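You operate a simulated robot arm through the tools that you are given. There is no shell and no other tool. Be economical: measure what you need, move in short steps, check, and stop when the job is done.

Carry out the task below with a simulated robot arm. There is one attempt and no reset: what you move stays moved.

Task
Give the cup on the slide one portion from each jar.
Fine: any order of jars; then pull the slide out with the cup on it.

The check looks at the end state, three seconds after you hand in, the way a careful person would. Anything else that was tipped, shoved, dropped, spilled or broken makes it a failure.

Robot
A 6-joint arm with a two-finger parallel gripper, fixed in place. Base frame: the origin is at the foot of the arm, x ahead of it, y to its left, z up; the work surface is at about z = 0. Readings come in cm, rad, newtons and seconds.
With the tool pointing down near the work surface it reaches from about 14 to 58 cm from the base axis. Its first joint turns from -1.152 to 1.152 rad. Payload 2.1 kg.
Tool frame: the origin (TCP) lies between the finger pads and is the grasp point; the fingertips stand 3 cm ahead of it; z points along the fingers, y is the line along which they close. Largest opening 9.4 cm; finger width 2.8, thickness 1; the body of the gripper, 5 by 9.6 cm, starts 5.5 cm behind the TCP.
Orientation is that of the tool frame in the base frame, as a unit quaternion [w, x, y, z]. With the fingers straight down and closing along the base's y, the tool's x points along the base's -x, its y along +y and its z along -z.

Tools
- The arm moves only by the tool apply_moves. Its argument "steps" is a list of rows, each an object (a shift or turn left out is 0, a gripper value left out holds the last) with "slide": the shift along the tool's x, y, z in cm, a list of three; "delta_rot": the turn, a rotation vector about the tool's x, y, z in rad, a list of three. In form: [{"slide": [tx, ty, tz], "delta_rot": [rx, ry, rz]}, ...]. A call has 1 to 12 rows; each row shifts and turns the commanded pose from where the row before left it, along the tool's axes as they then stand. "grip" is the finger opening in cm, from 0 to 9.4, set as the call begins (left out, the last holds). Rows are played at 5 a second. More than 5 cm and 0.15 rad between two rows, or a gripper value outside its range, and nothing of the call is played. Where a pose cannot be reached the arm comes as near as it can. A force on the tool above 50 N (or 10 N above the force at the start of the call, whichever is more), or a blocked arm, ends the call early, and 0.2 s more pass. Each finger travels about 7.2 cm/s and halts on what it meets, pressing with about 30 N; the grip force reading is that of the motor and also rises with nothing between the fingers. The clock runs only during rows and for 0.2 s after the last one: add rows that do not move to give the fingers time. It gives the time, the measured TCP pose, the force on the tool (base axes), the opening and the grip force at its end, in the units of the frame above (readings bear some noise).
- Cameras (640 x 400 px; columns grow to the right, rows downward): "scene" is fixed at [5.15, -35.99, 50.72]; the picture's right is [0.80, -0.60, 0.00], its down [-0.24, -0.32, -0.92] and it looks along [0.55, 0.73, -0.40] (base axes); focal length 347 px, centre (320, 200). "wrist" rides on the gripper at [7.6, 1.4, -10.2] in the tool frame; the picture's right is [-0.18, 0.98, 0.00], its down [-0.75, -0.14, -0.64] and it looks along [-0.63, -0.12, 0.77] (tool axes); focal length 243 px, centre (320, 200). There is no depth. A picture from a camera that has moved, and an enlarged one, comes with that camera's place and axes in the base frame and with its lens. The place of the scene camera against the robot may be out by one fixed shift of up to 1.2 cm in any direction.
- camera(camera): a new picture of that camera. The clock stands still meanwhile.
- close_up(camera, box): a new picture of the part [left, top, right, bottom] of that camera's present view, enlarged. The clock stands still meanwhile.
- finish_job(): hands the job in; it is judged then, once.

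Go step by step. Nothing tells you positions but the pictures and the camera data: compare them with the known pose of the tool, close in by small moves and look again before you grip or let go. The budget is 120 turns and 84 pictures, counting those below and the enlarged ones. Unless the task says otherwise, let go and move clear before handing in, and close with one line.

The tools are called after ">>>" as name(argument=value, ...) on one line, values as JSON. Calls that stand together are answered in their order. apply_moves: Moves the arm, as the interface text tells. Its arguments: {"type":"object","properties":{"steps":{"type":"array"},"grip":{"type":"number"}},"required":["steps"]} The other tools are called the same way: camera (camera) takes a picture; close_up (camera, box) takes an enlarged picture of a part of a camera's view; finish_job () hands the job in.

At the start:

```text
time_s: 0.0
tcp_pos: [29.76, 16.1, 37.31]
tool_rot: [0.0, 0.0, 1.0, 0.001]
ft_force: [-0.4, -0.2, 0.2]
grip_width: 9.39
finger_force: 0.0
```

scene: 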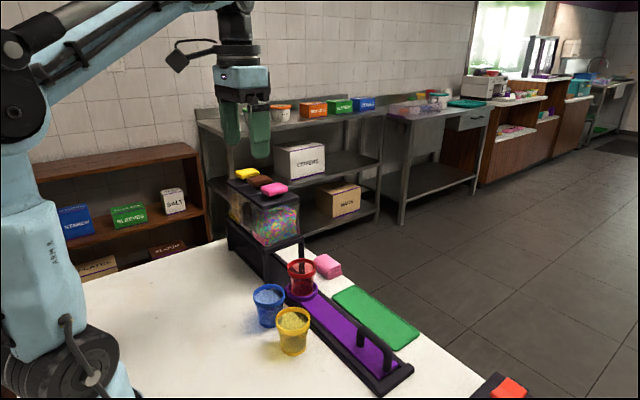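
wrist: 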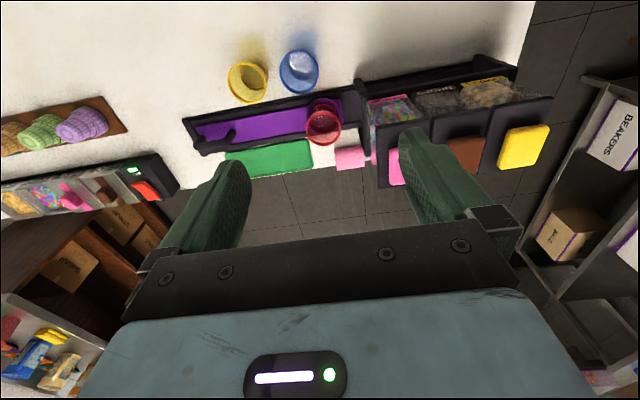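

I see a dispenser with three jars (pink, brown, yellow flaps) and a purple slide carrying a red cup, with blue and yellow cups beside it. I'll take enlarged views first.

>>> close_up(camera="scene", box=[210, 150, 430, 400])

>>> close_up(camera="scene", box=[215, 155, 355, 305])

>>> close_up(camera="wrist", box=[170, 30, 570, 210])

>>> close_up(camera="wrist", box=[0, 80, 200, 230])

```text
1.60 times, centred on (320, 275) of scene
camera zoom: at [5.15, -35.99, 50.72], right [0.8, -0.6, 0.0], down [-0.24, -0.32, -0.92], along [0.55, 0.73, -0.4], focal length 556 px, centre (320, 80)
```

zoom: 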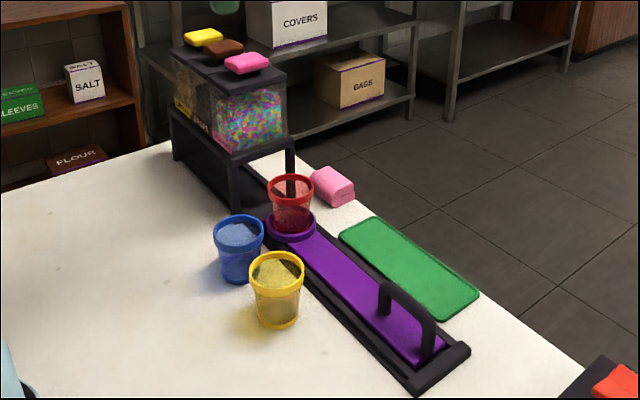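

```text
2.67 times, centred on (285, 230) of scene
camera zoom: at [5.15, -35.99, 50.72], right [0.8, -0.6, 0.0], down [-0.24, -0.32, -0.92], along [0.55, 0.73, -0.4], focal length 926 px, centre (413, 120)
```

zoom: 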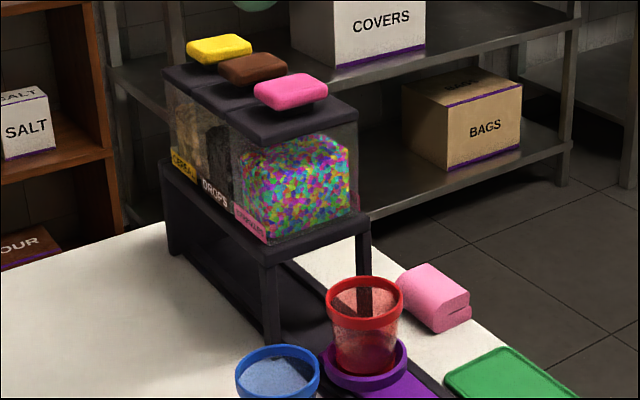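

```text
1.60 times, centred on (370, 120) of wrist
camera zoom: at [22.12, 17.68, 47.59], right [0.18, 0.98, 0.0], down [0.75, -0.14, 0.64], along [0.63, -0.12, -0.77], focal length 388 px, centre (240, 328)
```

zoom: 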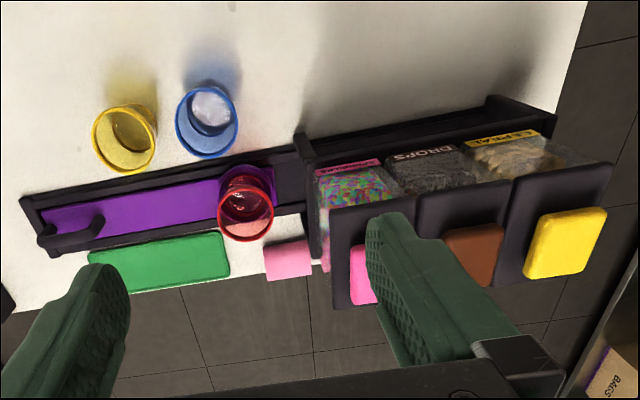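

```text
2.67 times, centred on (100, 155) of wrist
camera zoom: at [22.12, 17.68, 47.59], right [0.18, 0.98, 0.0], down [0.75, -0.14, 0.64], along [0.63, -0.12, -0.77], focal length 647 px, centre (907, 320)
```

zoom: 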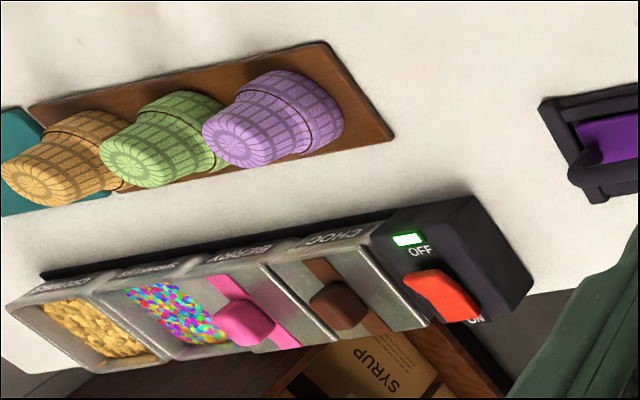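

The rail runs along y at about x=39, the handle is near y=-10 to -3, and the jar buttons are near (38, 23.5/30.5/37, 24). I'll go above the handle and turn the gripper 90° so it can close on the handle bar.

>>> apply_moves(steps=[{"slide": [-1.48, -3.9, 2.4]}, {"slide": [-1.48, -3.9, 2.4]}, {"slide": [-1.48, -3.9, 2.4]}, {"slide": [-1.48, -3.9, 2.4]}, {"slide": [-1.48, -3.9, 2.4]}, {"slide": [-1.48, -3.9, 2.4]}, {"slide": [0, 0, 0]}])

>>> apply_moves(steps=[{"delta_rot": [0, 0, -0.1428]}, {"delta_rot": [0, 0, -0.1428]}, {"delta_rot": [0, 0, -0.1428]}, {"delta_rot": [0, 0, -0.1428]}, {"delta_rot": [0, 0, -0.1428]}, {"delta_rot": [0, 0, -0.1428]}, {"delta_rot": [0, 0, -0.1428]}, {"delta_rot": [0, 0, -0.1428]}, {"delta_rot": [0, 0, -0.1428]}, {"delta_rot": [0, 0, -0.1428]}, {"delta_rot": [0, 0, -0.1428]}, {}], grip=5)

>>> camera(camera="wrist")

>>> camera(camera="scene")

```text
time_s: 1.6
tcp_pos: [38.5, -7.38, 22.66]
tool_rot: [0.0, 0.001, 1.0, 0.001]
ft_force: [-0.2, 0.6, 0.0]
grip_width: 9.38
finger_force: 0.1
```

```text
time_s: 4.2
tcp_pos: [38.67, -7.26, 22.97]
tool_rot: [-0.001, 0.708, -0.707, 0.0]
ft_force: [0.2, -0.2, 0.8]
grip_width: 5.03
finger_force: 0.1
```

```text
77 pictures are left
camera wrist: at [37.25, -14.73, 33.15], right [-0.98, 0.18, 0.0], down [0.14, 0.75, 0.64], along [0.12, 0.63, -0.77], focal length 243 px, centre (320, 200)
```

wrist: 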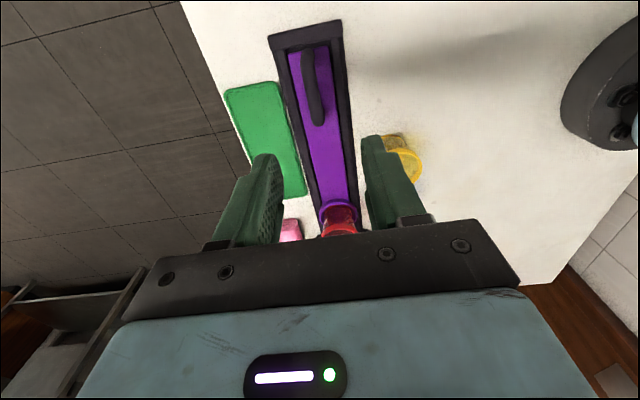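

```text
76 pictures are left
```

scene: 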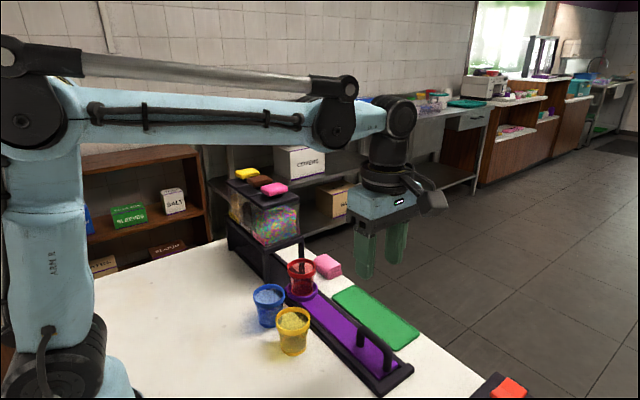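

The handle bar sits at about x=39.4, y -11 to -4. I'll go down in stages over it.

>>> apply_moves(steps=[{"slide": [0.6, -0.35, 4]}, {"slide": [0.6, -0.35, 4]}, {"slide": [0, 0, 3]}, {}])

>>> camera(camera="wrist")

>>> close_up(camera="scene", box=[280, 200, 440, 400])

```text
time_s: 5.2
tcp_pos: [39.39, -8.6, 12.14]
tool_rot: [-0.001, 0.708, -0.707, 0.0]
ft_force: [-0.2, -0.3, -1.4]
grip_width: 5.02
finger_force: 0.1
```

```text
75 pictures are left
camera wrist: at [37.97, -16.0, 22.24], right [-0.98, 0.18, 0.0], down [0.14, 0.75, 0.64], along [0.12, 0.63, -0.77], focal length 243 px, centre (320, 200)
```

wrist: 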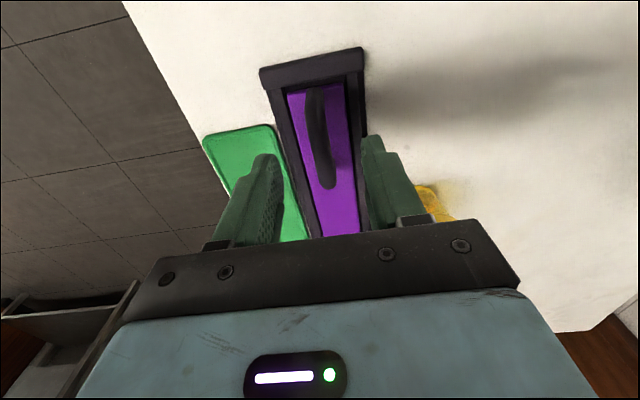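

```text
2.00 times, centred on (360, 300) of scene
camera zoom: at [5.15, -35.99, 50.72], right [0.8, -0.6, 0.0], down [-0.24, -0.32, -0.92], along [0.55, 0.73, -0.4], focal length 695 px, centre (240, 0)
```

zoom: 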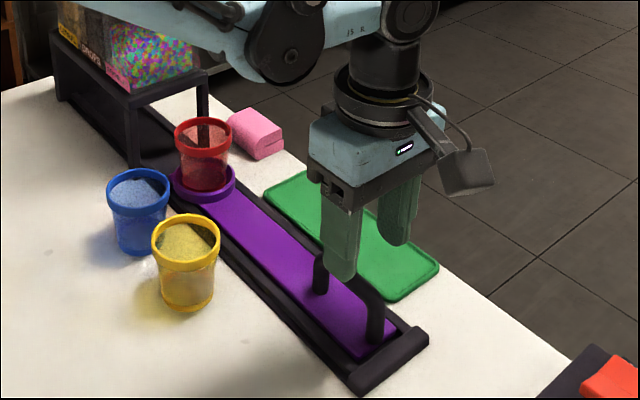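

Well centred on the bar (x≈39.4, y≈-8.5). Lowering and closing on it.

>>> apply_moves(steps=[{"slide": [0, 0, 3]}, {"slide": [0, 0, 2]}, {"slide": [0, 0, 1.3]}, {}])

>>> apply_moves(steps=[{}, {}, {}, {}], grip=0.5)

>>> close_up(camera="scene", box=[280, 200, 440, 400])

```text
time_s: 6.2
tcp_pos: [39.58, -8.56, 5.58]
tool_rot: [-0.001, 0.707, -0.707, 0.0]
ft_force: [-0.2, 0.9, -0.3]
grip_width: 4.99
finger_force: 0.1
```

```text
time_s: 7.2
tcp_pos: [39.62, -8.33, 5.6]
tool_rot: [0.002, -0.707, 0.707, -0.001]
ft_force: [17.8, 0.2, -8.3]
grip_width: 1.85
finger_force: 44.9
```

```text
2.00 times, centred on (360, 300) of scene
camera zoom: at [5.16, -35.99, 50.72], right [0.8, -0.6, 0.0], down [-0.24, -0.32, -0.92], along [0.55, 0.73, -0.4], focal length 695 px, centre (240, 0)
```

zoom: 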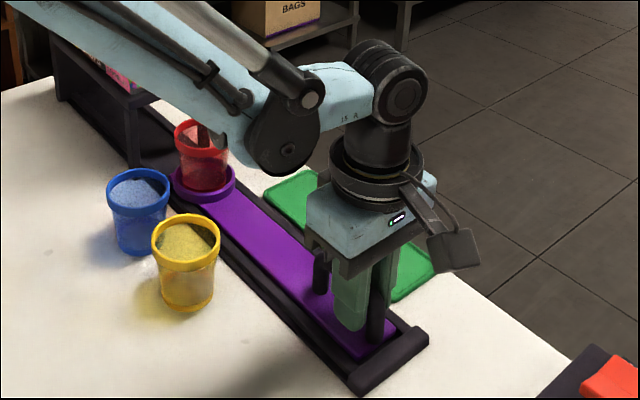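

The bar is held, with a slight sideways load that I'll relieve by a small +x shift. Then I'll push the slide gently in about 8 cm.

>>> apply_moves(steps=[{"slide": [0, -0.2, 0]}, {"slide": [-0.4, 0, 0]}, {"slide": [-0.7, 0, 0]}, {"slide": [-0.8, 0, 0]}, {"slide": [-0.9, 0, 0]}, {"slide": [-0.9, 0, 0]}, {"slide": [-0.9, 0, 0]}, {"slide": [-0.9, 0, 0]}, {"slide": [-0.9, 0, 0]}, {"slide": [-0.8, 0, 0]}, {"slide": [-0.6, 0, 0]}, {}])

>>> camera(camera="scene")

>>> camera(camera="wrist")

```text
time_s: 9.8
tcp_pos: [39.43, -0.61, 5.6]
tool_rot: [-0.001, -0.707, 0.707, 0.002]
ft_force: [-23.1, 0.5, 24.4]
grip_width: 1.84
finger_force: 44.7
```

```text
72 pictures are left
```

scene: 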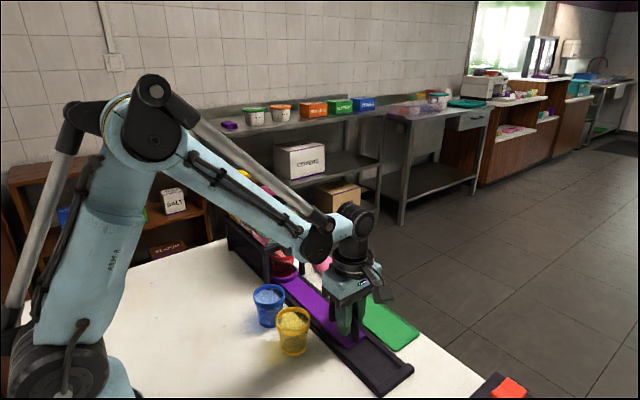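

```text
71 pictures are left
camera wrist: at [38.16, -8.04, 15.88], right [-0.98, 0.18, 0.0], down [0.14, 0.75, 0.64], along [0.11, 0.63, -0.77], focal length 243 px, centre (320, 200)
```

wrist: 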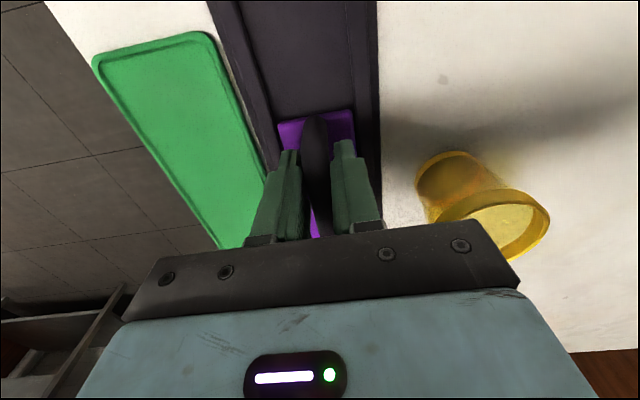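

The slide moved about 7.7 cm in. I'll open, rise clear, and check the cup against the pink jar.

>>> apply_moves(steps=[{}, {}, {}, {"slide": [0, 0, -3]}, {"slide": [0, 0, -4]}, {"slide": [0, 0, -5]}, {"slide": [4, 0, -5]}, {"slide": [4.9, 0, 0]}, {"slide": [4.9, 0, 0]}, {}], grip=4)

>>> camera(camera="scene")

>>> camera(camera="wrist")

```text
refused: row 7 steps farther than a row can; nothing moved
```

```text
70 pictures are left
```

scene: 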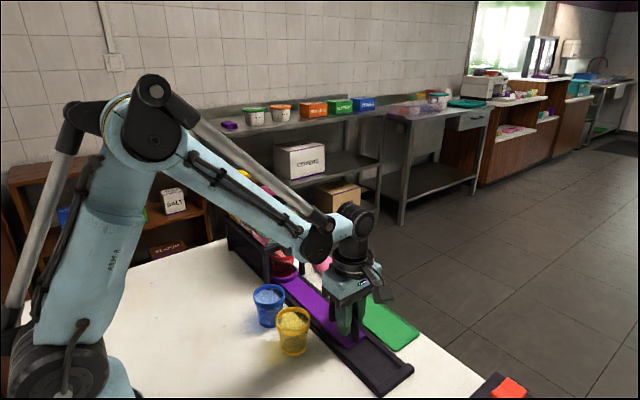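

```text
69 pictures are left
camera wrist: at [38.16, -8.04, 15.88], right [-0.98, 0.18, 0.0], down [0.14, 0.75, 0.64], along [0.11, 0.63, -0.77], focal length 243 px, centre (320, 200)
```

wrist: 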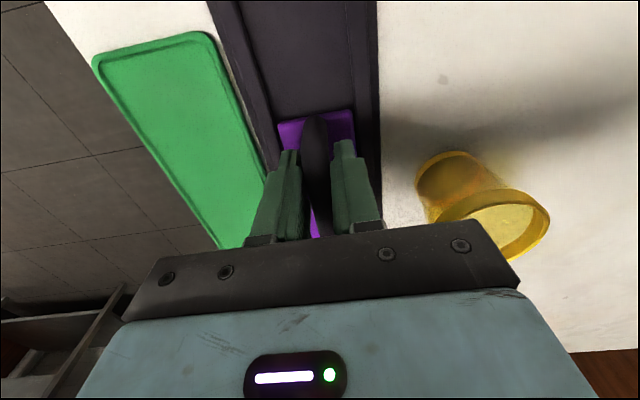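

A row was over the step limit, so nothing moved. I'll repeat with smaller rows, releasing and rising.

>>> apply_moves(steps=[{}, {}, {}, {"slide": [0, 0, -3]}, {"slide": [0, 0, -4]}, {"slide": [0, 0, -4]}, {"slide": [3, 0, -3]}, {"slide": [4, 0, -2]}, {"slide": [4, 0, -2]}, {"slide": [3, 0, 0]}, {}], grip=4)

>>> close_up(camera="scene", box=[210, 150, 430, 400])

>>> camera(camera="wrist")

```text
time_s: 12.2
tcp_pos: [39.49, -14.79, 23.33]
tool_rot: [-0.001, 0.707, -0.707, -0.001]
ft_force: [0.6, 0.0, 0.1]
grip_width: 4.0
finger_force: 0.1
```

```text
1.60 times, centred on (320, 275) of scene
camera zoom: at [5.15, -35.99, 50.72], right [0.8, -0.6, 0.0], down [-0.24, -0.32, -0.92], along [0.55, 0.73, -0.4], focal length 556 px, centre (320, 80)
```

zoom: 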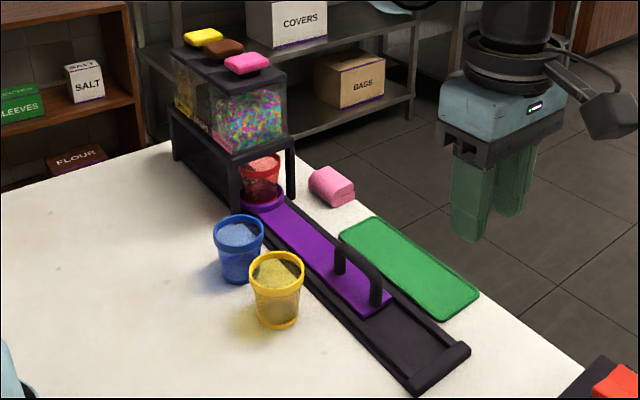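

```text
67 pictures are left
camera wrist: at [38.03, -22.26, 33.66], right [-0.98, 0.18, 0.0], down [0.14, 0.75, 0.64], along [0.12, 0.63, -0.77], focal length 243 px, centre (320, 200)
```

wrist: 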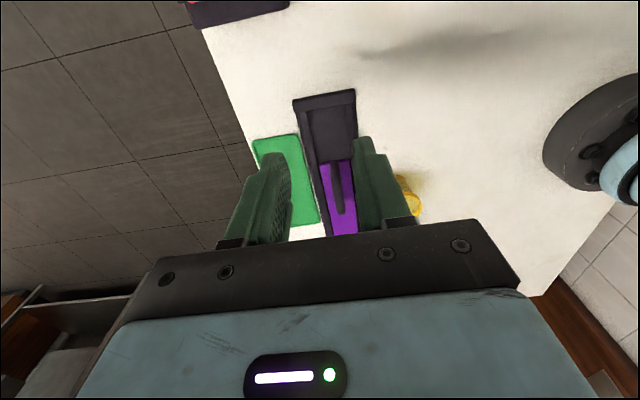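

The cup is now partly under the shelf, and I estimate it at y≈22.8 with the pink jar at y≈25. I'll measure the jars more accurately from above with the wrist camera.

>>> apply_moves(steps=[{"slide": [0, 0, -4]}, {"slide": [0, 0, -4.5]}, {"slide": [-4.5, 0, -2]}, {"slide": [-4.8, 0, -1]}, {"slide": [-4.8, 0, -1]}, {"slide": [-4.8, 0, 0]}, {"slide": [-4.8, 0, 0]}, {"slide": [-4.8, 0, 0]}, {}], grip=0)

>>> camera(camera="wrist")

>>> camera(camera="scene")

```text
time_s: 14.2
tcp_pos: [39.32, 13.98, 35.97]
tool_rot: [0.001, -0.707, 0.707, 0.001]
ft_force: [-0.3, -0.2, -0.1]
grip_width: 0.0
finger_force: 29.7
```

```text
66 pictures are left
camera wrist: at [38.0, 6.52, 46.27], right [-0.98, 0.18, 0.0], down [0.14, 0.75, 0.64], along [0.12, 0.63, -0.77], focal length 243 px, centre (320, 200)
```

wrist: 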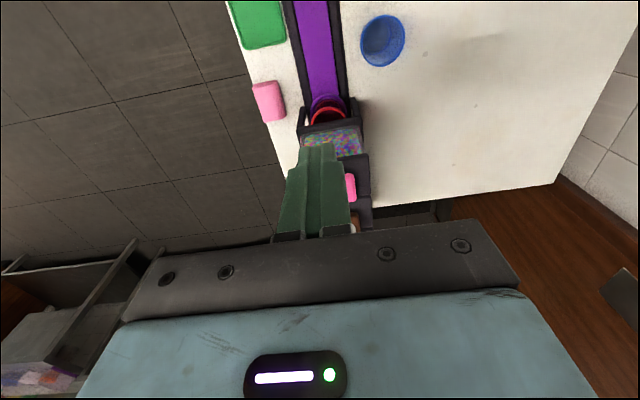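

```text
65 pictures are left
```

scene: 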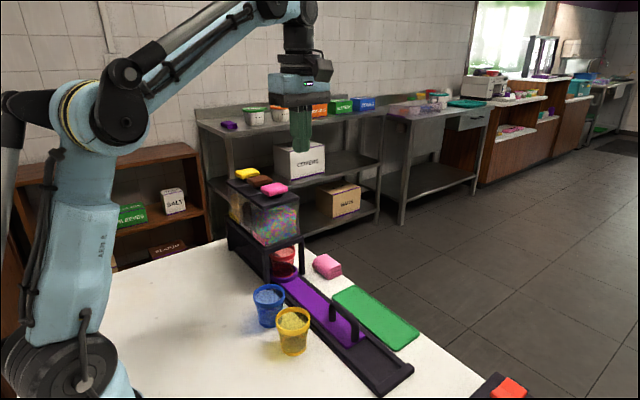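

The fingers hide the lids, so I'll shift sideways for a clear view.

>>> apply_moves(steps=[{"slide": [0, 4.5, 0]}, {"slide": [0, 4.5, 0]}, {"slide": [-4, 0, 0]}, {"slide": [0, 0, 0]}])

>>> camera(camera="wrist")

>>> close_up(camera="wrist", box=[160, 60, 320, 240])

>>> close_up(camera="scene", box=[215, 155, 355, 305])

```text
time_s: 15.2
tcp_pos: [30.42, 18.06, 35.9]
tool_rot: [0.001, -0.707, 0.707, 0.001]
ft_force: [-0.3, -0.2, 0.1]
grip_width: 0.0
finger_force: 29.7
```

```text
64 pictures are left
camera wrist: at [29.01, 10.49, 46.08], right [-0.98, 0.18, 0.0], down [0.14, 0.75, 0.64], along [0.12, 0.63, -0.77], focal length 243 px, centre (320, 200)
```

wrist: 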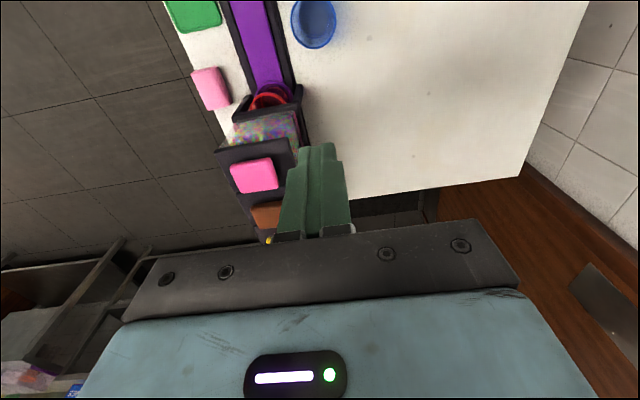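

```text
2.22 times, centred on (240, 150) of wrist
camera zoom: at [29.01, 10.49, 46.08], right [-0.98, 0.18, 0.0], down [0.14, 0.75, 0.64], along [0.12, 0.63, -0.77], focal length 539 px, centre (498, 311)
```

zoom: 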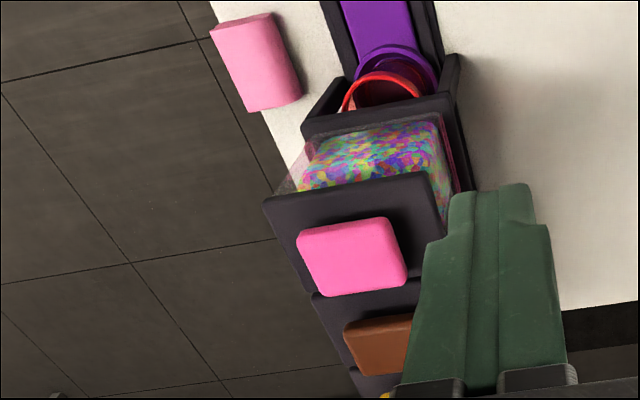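

```text
2.67 times, centred on (285, 230) of scene
camera zoom: at [5.15, -35.99, 50.72], right [0.8, -0.6, 0.0], down [-0.24, -0.32, -0.92], along [0.55, 0.73, -0.4], focal length 926 px, centre (413, 120)
```

zoom: 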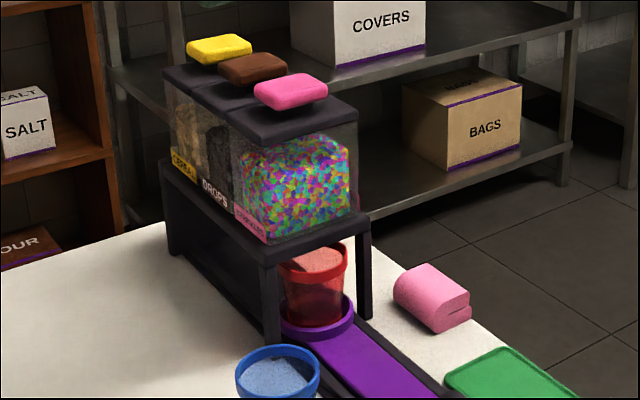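

The pink button is at (39.3, 24.6), jar centres are about y=24.8/31.0/37.2, and the cup is at y≈22.85. I'll return to the handle and push 2 cm more.

>>> apply_moves(steps=[{"slide": [4.6, -1.5, 0]}, {"slide": [4.6, -1.5, 0]}, {"slide": [4.6, -1.5, 0]}, {"slide": [4.6, -1.5, 0]}, {"slide": [0.2, -1.5, 4.5]}, {"slide": [0, -1.5, 4.5]}, {"slide": [0, 0, 4.8]}, {"slide": [0, 0, 4.8]}, {"slide": [0, 0, 4.5]}, {}], grip=4)

>>> camera(camera="wrist")

```text
time_s: 17.4
tcp_pos: [39.51, -0.8, 12.98]
tool_rot: [0.001, -0.707, 0.707, 0.001]
ft_force: [-0.6, 0.5, 0.4]
grip_width: 4.02
finger_force: 0.1
```

```text
61 pictures are left
camera wrist: at [38.14, -8.34, 23.21], right [-0.98, 0.18, 0.0], down [0.14, 0.75, 0.64], along [0.12, 0.63, -0.77], focal length 243 px, centre (320, 200)
```

wrist: 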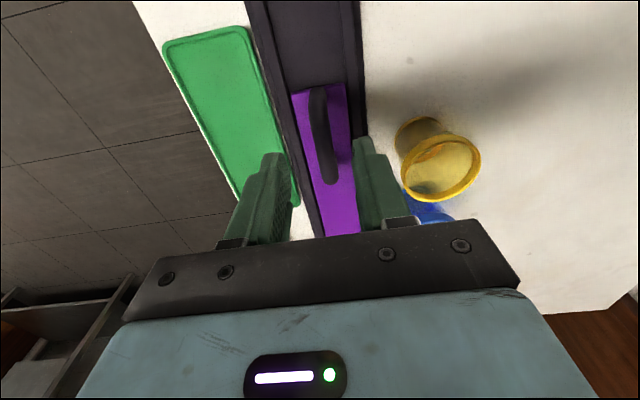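

Aligned over the bar; lowering and gripping, then pushing 2 cm.

>>> apply_moves(steps=[{"slide": [0, 0, 3]}, {"slide": [0, 0, 3]}, {"slide": [0, 0, 1.3]}, {}])

>>> apply_moves(steps=[{}, {}, {}, {}], grip=0.5)

>>> apply_moves(steps=[{"slide": [-0.4, 0, 0]}, {"slide": [-0.7, 0, 0]}, {"slide": [-0.7, 0, 0]}, {"slide": [-0.3, 0, 0]}, {}, {}])

```text
time_s: 18.4
tcp_pos: [39.68, -0.69, 5.63]
tool_rot: [-0.001, 0.708, -0.707, -0.001]
ft_force: [-0.3, -0.4, -1.1]
grip_width: 4.0
finger_force: 0.0
```

```text
time_s: 19.4
tcp_pos: [39.55, -0.75, 5.64]
tool_rot: [-0.001, 0.708, -0.707, -0.001]
ft_force: [-2.1, 0.2, -9.9]
grip_width: 1.83
finger_force: 44.9
```

```text
time_s: 20.8
tcp_pos: [39.53, 1.54, 5.73]
tool_rot: [0.0, 0.707, -0.707, -0.001]
ft_force: [-15.9, -1.7, -8.9]
grip_width: 1.79
finger_force: 45.3
```

Slide now about 9.9 cm in, so the cup is at about y=24.9. Releasing, rising, and moving above the pink button with closed fingers.

>>> apply_moves(steps=[{}, {}, {}, {"slide": [0, 0, -3]}, {"slide": [0, 0, -4.8]}, {"slide": [0, 0, -4.8]}, {"slide": [0, 0, -4.8]}, {"slide": [0, 0, -4.8]}, {"slide": [0, 0, -4.8]}, {"slide": [0, 0, -3]}, {}], grip=4)

>>> apply_moves(steps=[{"slide": [-4.6, 0, 0]}, {"slide": [-4.6, 0, 0]}, {"slide": [-4.6, 0, 0]}, {"slide": [-4.6, 0, 0]}, {"slide": [-4.6, 0, 0]}, {}, {}], grip=0)

>>> close_up(camera="scene", box=[215, 105, 355, 305])

>>> camera(camera="wrist")

```text
time_s: 23.2
tcp_pos: [39.43, 1.43, 35.66]
tool_rot: [-0.001, 0.707, -0.707, -0.001]
ft_force: [-0.4, 0.6, 0.1]
grip_width: 3.99
finger_force: 0.1
```

```text
time_s: 24.8
tcp_pos: [39.55, 24.27, 35.72]
tool_rot: [-0.001, 0.707, -0.707, 0.0]
ft_force: [0.3, 0.6, 0.2]
grip_width: 0.0
finger_force: 30.4
```

```text
2.00 times, centred on (285, 205) of scene
camera zoom: at [5.15, -35.99, 50.72], right [0.8, -0.6, 0.0], down [-0.24, -0.32, -0.92], along [0.55, 0.73, -0.4], focal length 695 px, centre (390, 190)
```

zoom: 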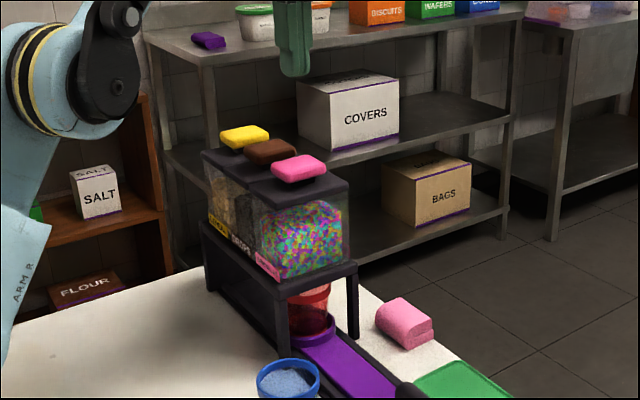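

```text
59 pictures are left
camera wrist: at [38.02, 16.74, 45.92], right [-0.98, 0.18, 0.0], down [0.14, 0.75, 0.64], along [0.12, 0.63, -0.77], focal length 243 px, centre (320, 200)
```

wrist: 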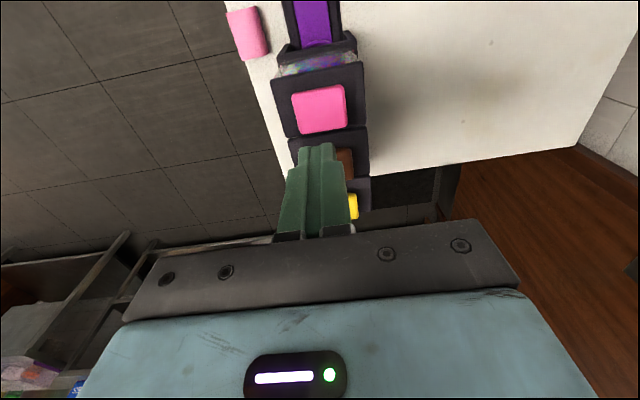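

Pink button is at (39.5, 24.7), right under the tool. Descending to just above it.

>>> apply_moves(steps=[{"slide": [-0.3, 0, 4]}, {"slide": [0, 0, 3]}, {"slide": [0, 0, 1]}, {}])

>>> close_up(camera="scene", box=[225, 115, 325, 215])

```text
time_s: 25.8
tcp_pos: [39.56, 24.51, 27.82]
tool_rot: [0.0, -0.707, 0.707, 0.001]
ft_force: [0.9, 0.1, 0.3]
grip_width: 0.0
finger_force: 30.4
```

```text
4.00 times, centred on (275, 165) of scene
camera zoom: at [5.15, -35.99, 50.72], right [0.8, -0.6, 0.0], down [-0.24, -0.32, -0.92], along [0.55, 0.73, -0.4], focal length 1389 px, centre (500, 340)
```

zoom: 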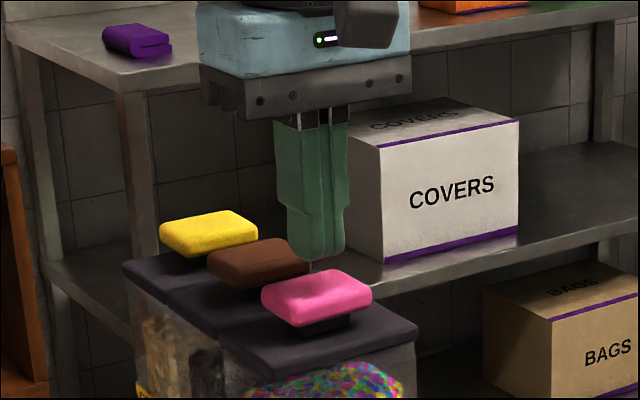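

Tip about 1 cm above the button. Pressing down slowly.

>>> apply_moves(steps=[{"slide": [0, 0, 0.4]}, {"slide": [0, 0, 0.3]}, {"slide": [0, 0, 0.3]}, {"slide": [0, 0, 0.3]}, {"slide": [0, 0, 0.3]}])

>>> close_up(camera="scene", box=[225, 155, 345, 275])

```text
time_s: 27.0
tcp_pos: [39.55, 24.66, 26.22]
tool_rot: [0.001, -0.707, 0.707, 0.0]
ft_force: [0.1, -0.3, 0.1]
grip_width: 0.0
finger_force: 30.0
```

```text
3.33 times, centred on (285, 215) of scene
camera zoom: at [5.15, -35.99, 50.72], right [0.8, -0.6, 0.0], down [-0.24, -0.32, -0.92], along [0.55, 0.73, -0.4], focal length 1158 px, centre (437, 150)
```

zoom: 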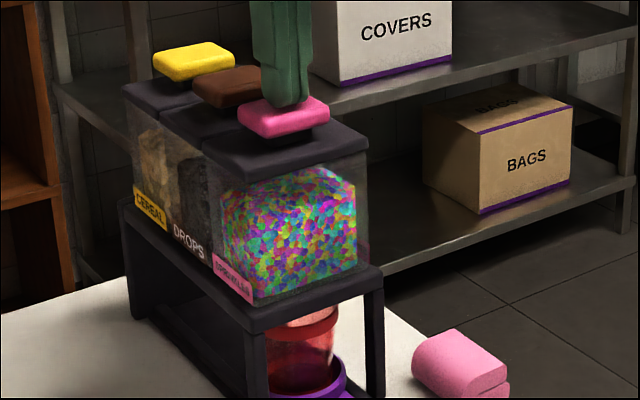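

Almost touching. Continuing the press in small rows.

>>> apply_moves(steps=[{"slide": [0, 0, 0.25]}, {"slide": [0, 0, 0.25]}, {"slide": [0, 0, 0.25]}, {"slide": [0, 0, 0.25]}])

>>> close_up(camera="scene", box=[225, 155, 345, 275])

```text
time_s: 28.0
tcp_pos: [39.57, 24.66, 25.1]
tool_rot: [0.001, -0.707, 0.707, 0.001]
ft_force: [-0.8, 1.0, 5.0]
grip_width: 0.0
finger_force: 30.4
```

```text
3.33 times, centred on (285, 215) of scene
camera zoom: at [5.15, -35.99, 50.72], right [0.8, -0.6, 0.0], down [-0.24, -0.32, -0.92], along [0.55, 0.73, -0.4], focal length 1158 px, centre (437, 150)
```

zoom: 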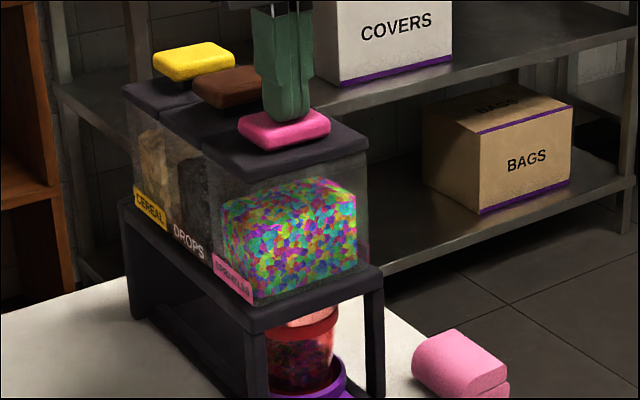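

The button went down, the sprinkle level dropped, and the cup now holds sprinkles. Lifting straight off and checking.

>>> apply_moves(steps=[{"slide": [0, 0, -1]}, {"slide": [0, 0, -3]}, {"slide": [0, 0, -4]}, {"slide": [0, 0, -3]}, {}])

>>> close_up(camera="scene", box=[225, 155, 345, 275])

```text
time_s: 29.2
tcp_pos: [39.32, 24.6, 35.85]
tool_rot: [-0.001, 0.707, -0.707, 0.0]
ft_force: [-0.8, 0.9, -0.4]
grip_width: 0.0
finger_force: 29.3
out of reach, approached as far as the arm can: row 4
```

```text
3.33 times, centred on (285, 215) of scene
camera zoom: at [5.15, -35.99, 50.72], right [0.8, -0.6, 0.0], down [-0.24, -0.32, -0.92], along [0.55, 0.73, -0.4], focal length 1158 px, centre (437, 150)
```

zoom: 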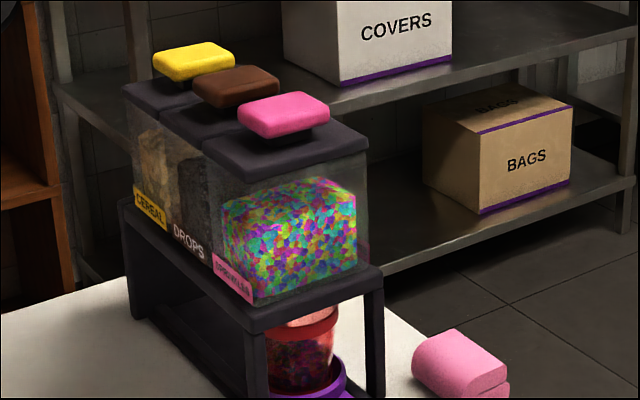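

First portion is in and the button is back up. Back to the handle (bar centre now y≈1.4).

>>> apply_moves(steps=[{"slide": [4.6, 0, 0]}, {"slide": [4.6, 0, 0]}, {"slide": [4.6, 0, 0]}, {"slide": [4.6, 0, 0]}, {"slide": [4.6, 0, 0]}, {"slide": [0, 0, 4.8]}, {"slide": [0, 0, 4.8]}, {"slide": [0, 0, 4.8]}, {"slide": [0, 0, 4.8]}, {"slide": [0, 0, 4]}, {}], grip=4)

>>> camera(camera="wrist")

```text
time_s: 31.6
tcp_pos: [38.96, 1.33, 12.31]
tool_rot: [-0.001, 0.707, -0.707, 0.0]
ft_force: [-0.2, -0.6, 0.7]
grip_width: 3.99
finger_force: 0.1
```

```text
54 pictures are left
camera wrist: at [37.57, -6.12, 22.57], right [-0.98, 0.18, 0.0], down [0.14, 0.75, 0.64], along [0.12, 0.63, -0.77], focal length 243 px, centre (320, 200)
```

wrist: 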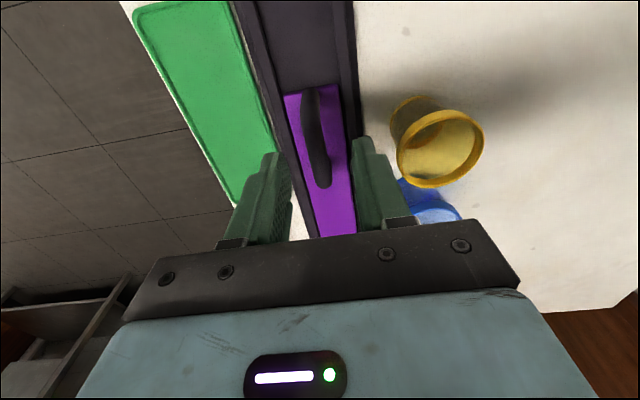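

Drifted 0.5 cm in x; correcting, then lowering, gripping, and pushing 6.2 cm.

>>> apply_moves(steps=[{"slide": [0, -0.55, 0]}, {"slide": [0, 0, 3]}, {"slide": [0, 0, 2.5]}, {"slide": [0, 0, 1.2]}, {}])

>>> apply_moves(steps=[{}, {}, {}, {}], grip=0.5)

>>> apply_moves(steps=[{"slide": [-0.4, 0, 0]}, {"slide": [-0.7, 0, 0]}, {"slide": [-0.8, 0, 0]}, {"slide": [-0.8, 0, 0]}, {"slide": [-0.8, 0, 0]}, {"slide": [-0.8, 0, 0]}, {"slide": [-0.8, 0, 0]}, {"slide": [-0.7, 0, 0]}, {"slide": [-0.4, 0, 0]}, {}, {}])

```text
time_s: 32.8
tcp_pos: [39.75, 1.5, 5.71]
tool_rot: [0.001, -0.707, 0.707, 0.0]
ft_force: [0.8, 0.3, -0.3]
grip_width: 3.99
finger_force: 0.0
```

```text
time_s: 33.8
tcp_pos: [39.47, 1.54, 5.73]
tool_rot: [-0.003, -0.707, 0.707, 0.004]
ft_force: [-31.1, 0.6, -6.8]
grip_width: 1.81
finger_force: 44.4
```

```text
time_s: 36.2
tcp_pos: [39.51, 7.65, 5.84]
tool_rot: [0.002, 0.707, -0.707, -0.002]
ft_force: [-26.8, 1.9, 32.0]
grip_width: 1.77
finger_force: 44.9
```

Cup now at about y=31.1, under the middle jar. Releasing and moving above the brown button.

>>> apply_moves(steps=[{}, {}, {}, {"slide": [0, 0, -3]}, {"slide": [0, 0, -4.8]}, {"slide": [0, 0, -4.8]}, {"slide": [0, 0, -4.8]}, {"slide": [0, 0, -4.8]}, {"slide": [0, 0, -3.8]}, {}], grip=4)

>>> apply_moves(steps=[{"slide": [-4.7, 0, 0]}, {"slide": [-4.7, 0, 0]}, {"slide": [-4.7, 0, 0]}, {"slide": [-4.7, 0, 0]}, {"slide": [-4.5, 0, 0]}, {}, {}], grip=0)

>>> camera(camera="wrist")

>>> close_up(camera="scene", box=[215, 135, 355, 275])

```text
time_s: 38.4
tcp_pos: [39.53, 7.63, 31.69]
tool_rot: [0.001, -0.707, 0.707, 0.0]
ft_force: [0.5, -0.7, 0.4]
grip_width: 3.98
finger_force: 0.1
```

```text
time_s: 40.0
tcp_pos: [39.23, 30.75, 31.59]
tool_rot: [0.0, -0.707, 0.707, 0.001]
ft_force: [0.5, 0.0, -0.8]
grip_width: 0.01
finger_force: 30.0
out of reach, approached as far as the arm can: row 5
```

```text
53 pictures are left
camera wrist: at [37.89, 23.27, 41.76], right [-0.98, 0.18, 0.0], down [0.14, 0.75, 0.64], along [0.12, 0.63, -0.77], focal length 243 px, centre (320, 200)
```

wrist: 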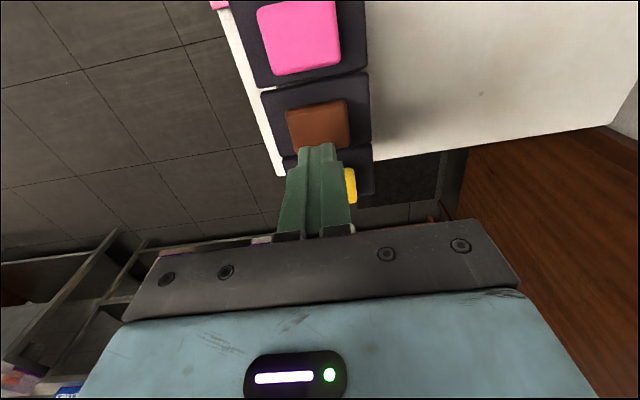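

```text
2.86 times, centred on (285, 205) of scene
camera zoom: at [5.15, -35.99, 50.72], right [0.8, -0.6, 0.0], down [-0.24, -0.32, -0.92], along [0.55, 0.73, -0.4], focal length 992 px, centre (420, 186)
```

zoom: 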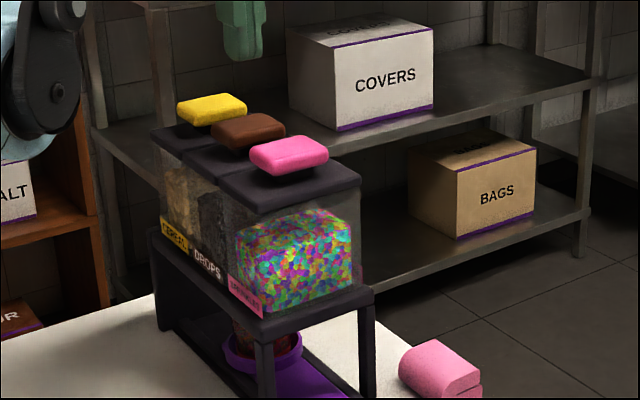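

Brown button at (39.4, 31.2) under the tool, cup at y≈31.2. Descending to just above, then pressing slowly.

>>> apply_moves(steps=[{"slide": [-0.2, 0, 3]}, {"slide": [0, 0, 2]}, {"slide": [0, 0, 0.4]}, {"slide": [0, 0, 0.25]}, {"slide": [0, 0, 0.25]}, {}])

>>> close_up(camera="scene", box=[215, 155, 335, 275])

```text
time_s: 41.4
tcp_pos: [39.33, 30.77, 25.62]
tool_rot: [0.001, -0.707, 0.707, 0.001]
ft_force: [0.7, -1.2, 2.0]
grip_width: 0.0
finger_force: 29.8
```

```text
3.33 times, centred on (275, 215) of scene
camera zoom: at [5.15, -35.99, 50.72], right [0.8, -0.6, 0.0], down [-0.24, -0.32, -0.92], along [0.55, 0.73, -0.4], focal length 1158 px, centre (470, 150)
```

zoom: 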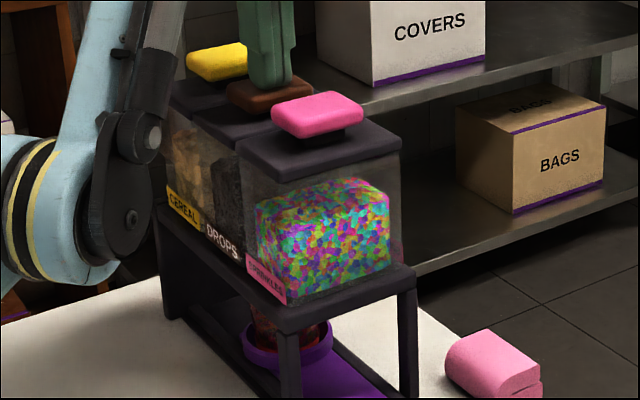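

In contact at z≈25.6. Pressing the last half centimetre.

>>> apply_moves(steps=[{"slide": [0, 0, 0.25]}, {"slide": [0, 0, 0.25]}, {"slide": [0, 0, 0.1]}, {}])

>>> close_up(camera="scene", box=[215, 155, 335, 275])

```text
time_s: 42.4
tcp_pos: [39.32, 30.9, 25.06]
tool_rot: [-0.001, 0.707, -0.707, 0.0]
ft_force: [1.6, -5.4, 13.7]
grip_width: 0.0
finger_force: 30.2
```

```text
3.33 times, centred on (275, 215) of scene
camera zoom: at [5.15, -36.0, 50.72], right [0.8, -0.6, 0.0], down [-0.24, -0.32, -0.92], along [0.55, 0.73, -0.4], focal length 1158 px, centre (470, 150)
```

zoom: 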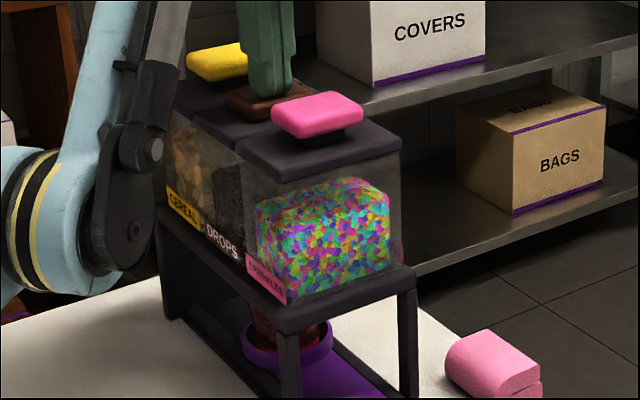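

The force rose to 14 N, so the button is likely bottomed. Checking the drops jar and cup in close-up before moving on.

>>> close_up(camera="scene", box=[235, 190, 305, 280])

```text
4.44 times, centred on (270, 235) of scene
camera zoom: at [5.15, -36.0, 50.72], right [0.8, -0.6, 0.0], down [-0.24, -0.32, -0.92], along [0.55, 0.73, -0.4], focal length 1544 px, centre (542, 44)
```

zoom: 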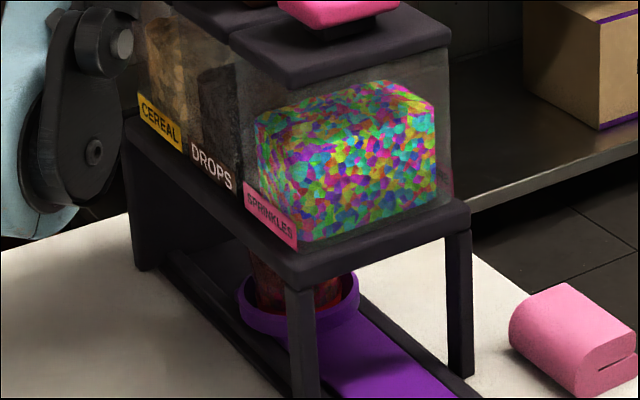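

Lifting straight off the button for a clearer comparison.

>>> apply_moves(steps=[{"slide": [0, 0, -1]}, {"slide": [0, 0, -2]}, {"slide": [0, 0, -2.5]}, {}])

>>> close_up(camera="scene", box=[215, 155, 335, 275])

>>> close_up(camera="scene", box=[235, 190, 305, 280])

```text
time_s: 43.4
tcp_pos: [39.29, 30.81, 30.49]
tool_rot: [0.001, -0.707, 0.707, 0.001]
ft_force: [-0.5, -0.4, 1.2]
grip_width: 0.0
finger_force: 30.0
```

```text
3.33 times, centred on (275, 215) of scene
camera zoom: at [5.15, -35.99, 50.72], right [0.8, -0.6, 0.0], down [-0.24, -0.32, -0.92], along [0.55, 0.73, -0.4], focal length 1158 px, centre (470, 150)
```

zoom: 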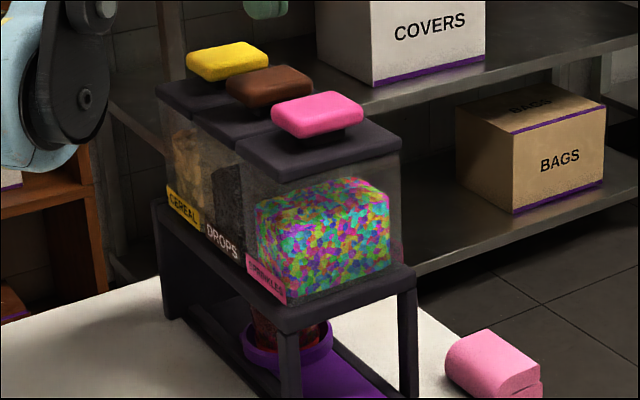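

```text
4.44 times, centred on (270, 235) of scene
camera zoom: at [5.15, -35.99, 50.72], right [0.8, -0.6, 0.0], down [-0.24, -0.32, -0.92], along [0.55, 0.73, -0.4], focal length 1544 px, centre (542, 44)
```

zoom: 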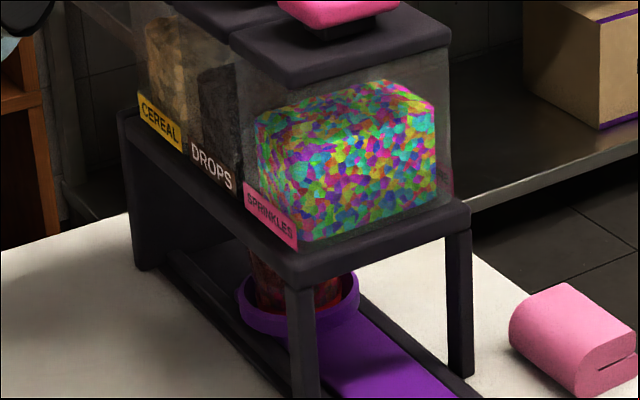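

The button sprang back, and the drops level looks lower; I'll confirm in the cup later. Now back to the handle (bar centre y≈7.65) for the third position.

>>> apply_moves(steps=[{"slide": [4.65, 0, 0]}, {"slide": [4.65, 0, 0]}, {"slide": [4.65, 0, 0]}, {"slide": [4.65, 0, 0]}, {"slide": [4.5, 0, 0]}, {"slide": [0, -0.2, 4.8]}, {"slide": [0, 0, 4.8]}, {"slide": [0, 0, 4.8]}, {"slide": [0, 0, 4]}, {}], grip=4)

>>> camera(camera="wrist")

>>> camera(camera="scene")

```text
time_s: 45.6
tcp_pos: [45.69, 10.03, 26.24]
tool_rot: [-0.001, 0.707, -0.707, -0.001]
ft_force: [-0.4, 0.2, -0.2]
grip_width: 4.01
finger_force: 0.1
out of reach, approached as far as the arm can: row 2, 3, 4, 5, 6, 7, 8, 9
```

```text
46 pictures are left
camera wrist: at [44.15, 2.47, 36.46], right [-0.98, 0.18, 0.0], down [0.14, 0.75, 0.64], along [0.12, 0.63, -0.77], focal length 243 px, centre (320, 200)
```

wrist: 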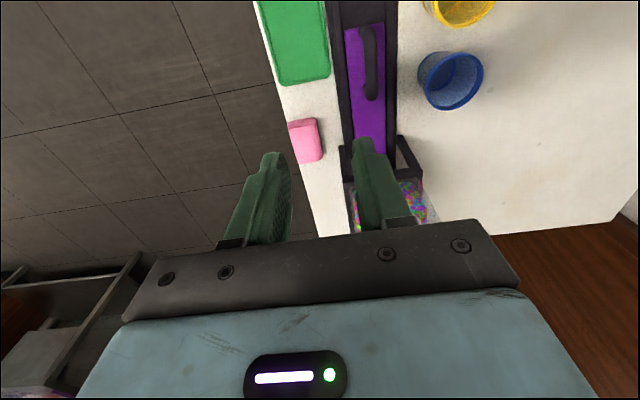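

```text
45 pictures are left
```

scene: 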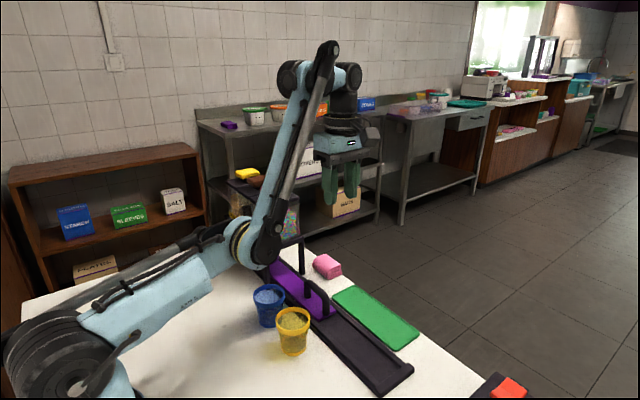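

The arm passed through full stretch and folded elbow-down, so it can't reach the handle this way; nothing seems touched. I'll go straight up to stretch it and recover the elbow-up posture.

>>> apply_moves(steps=[{"slide": [0, 0, -3]}, {"slide": [0, 0, -3]}, {}])

>>> camera(camera="scene")

```text
time_s: 46.4
tcp_pos: [45.78, 10.03, 32.3]
tool_rot: [0.0, -0.707, 0.707, 0.001]
ft_force: [0.9, 1.1, 1.0]
grip_width: 3.99
finger_force: 0.0
```

```text
44 pictures are left
```

scene: 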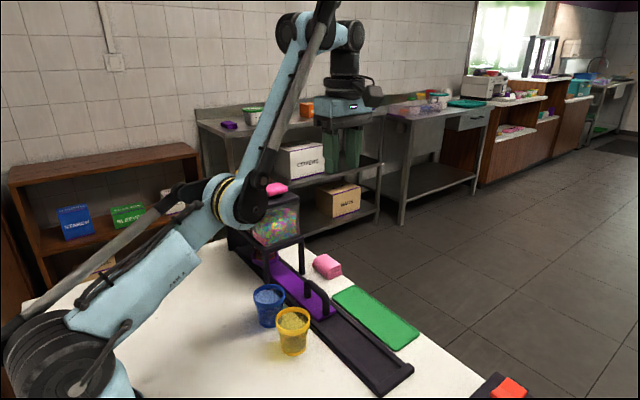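

The commanded pose follows the achieved one, which is good. Continuing up through the stretch.

>>> apply_moves(steps=[{"slide": [0, 0, -3]}, {"slide": [0, 0, -3]}, {"slide": [0, 0, -2]}, {}])

>>> camera(camera="scene")

```text
time_s: 47.4
tcp_pos: [44.02, 9.69, 36.91]
tool_rot: [-0.001, 0.707, -0.707, -0.001]
ft_force: [-0.6, -0.4, 0.0]
grip_width: 4.04
finger_force: 0.0
out of reach, approached as far as the arm can: row 2, 3
```

```text
43 pictures are left
```

scene: 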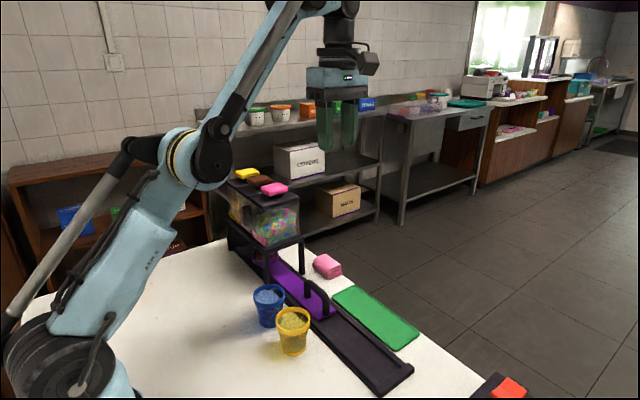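

Arm is straight now. Retracting inward a little to see which way the elbow folds.

>>> apply_moves(steps=[{"slide": [0, 2, 1]}, {"slide": [0, 3, 1]}, {"slide": [0, 3, 0]}, {}])

>>> camera(camera="scene")

```text
time_s: 48.4
tcp_pos: [40.69, 11.12, 37.82]
tool_rot: [0.001, -0.707, 0.707, 0.001]
ft_force: [-0.3, -0.5, 0.4]
grip_width: 4.01
finger_force: 0.1
out of reach, approached as far as the arm can: row 2, 3
```

```text
42 pictures are left
```

scene: 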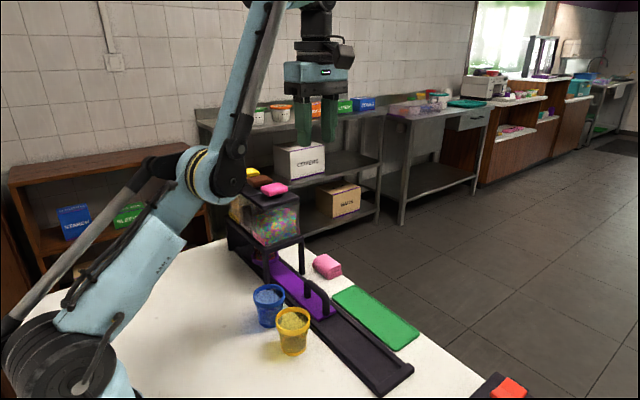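

Still elbow-down, limited by the wrist joint here. I'll go lower and farther out, away from the jars, to reach a true full stretch there.

>>> apply_moves(steps=[{"slide": [3, -2, 3]}, {"slide": [3.5, -2.5, 2.5]}, {"slide": [3, -3, 1]}, {"slide": [2, -4, 0.5]}, {"slide": [0, -4, 0]}, {"slide": [0, -4, 0]}, {}])

>>> camera(camera="scene")

```text
time_s: 50.0
tcp_pos: [52.16, 0.5, 28.25]
tool_rot: [0.0, 0.707, -0.707, 0.0]
ft_force: [-0.3, 0.2, -0.1]
grip_width: 4.01
finger_force: 0.0
out of reach, approached as far as the arm can: row 1, 4, 5, 6
```

```text
41 pictures are left
```

scene: 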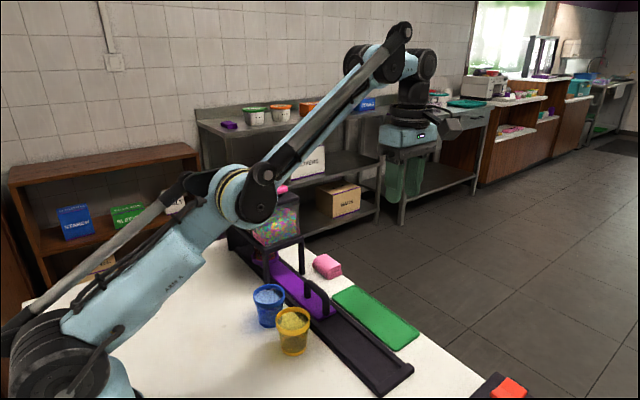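

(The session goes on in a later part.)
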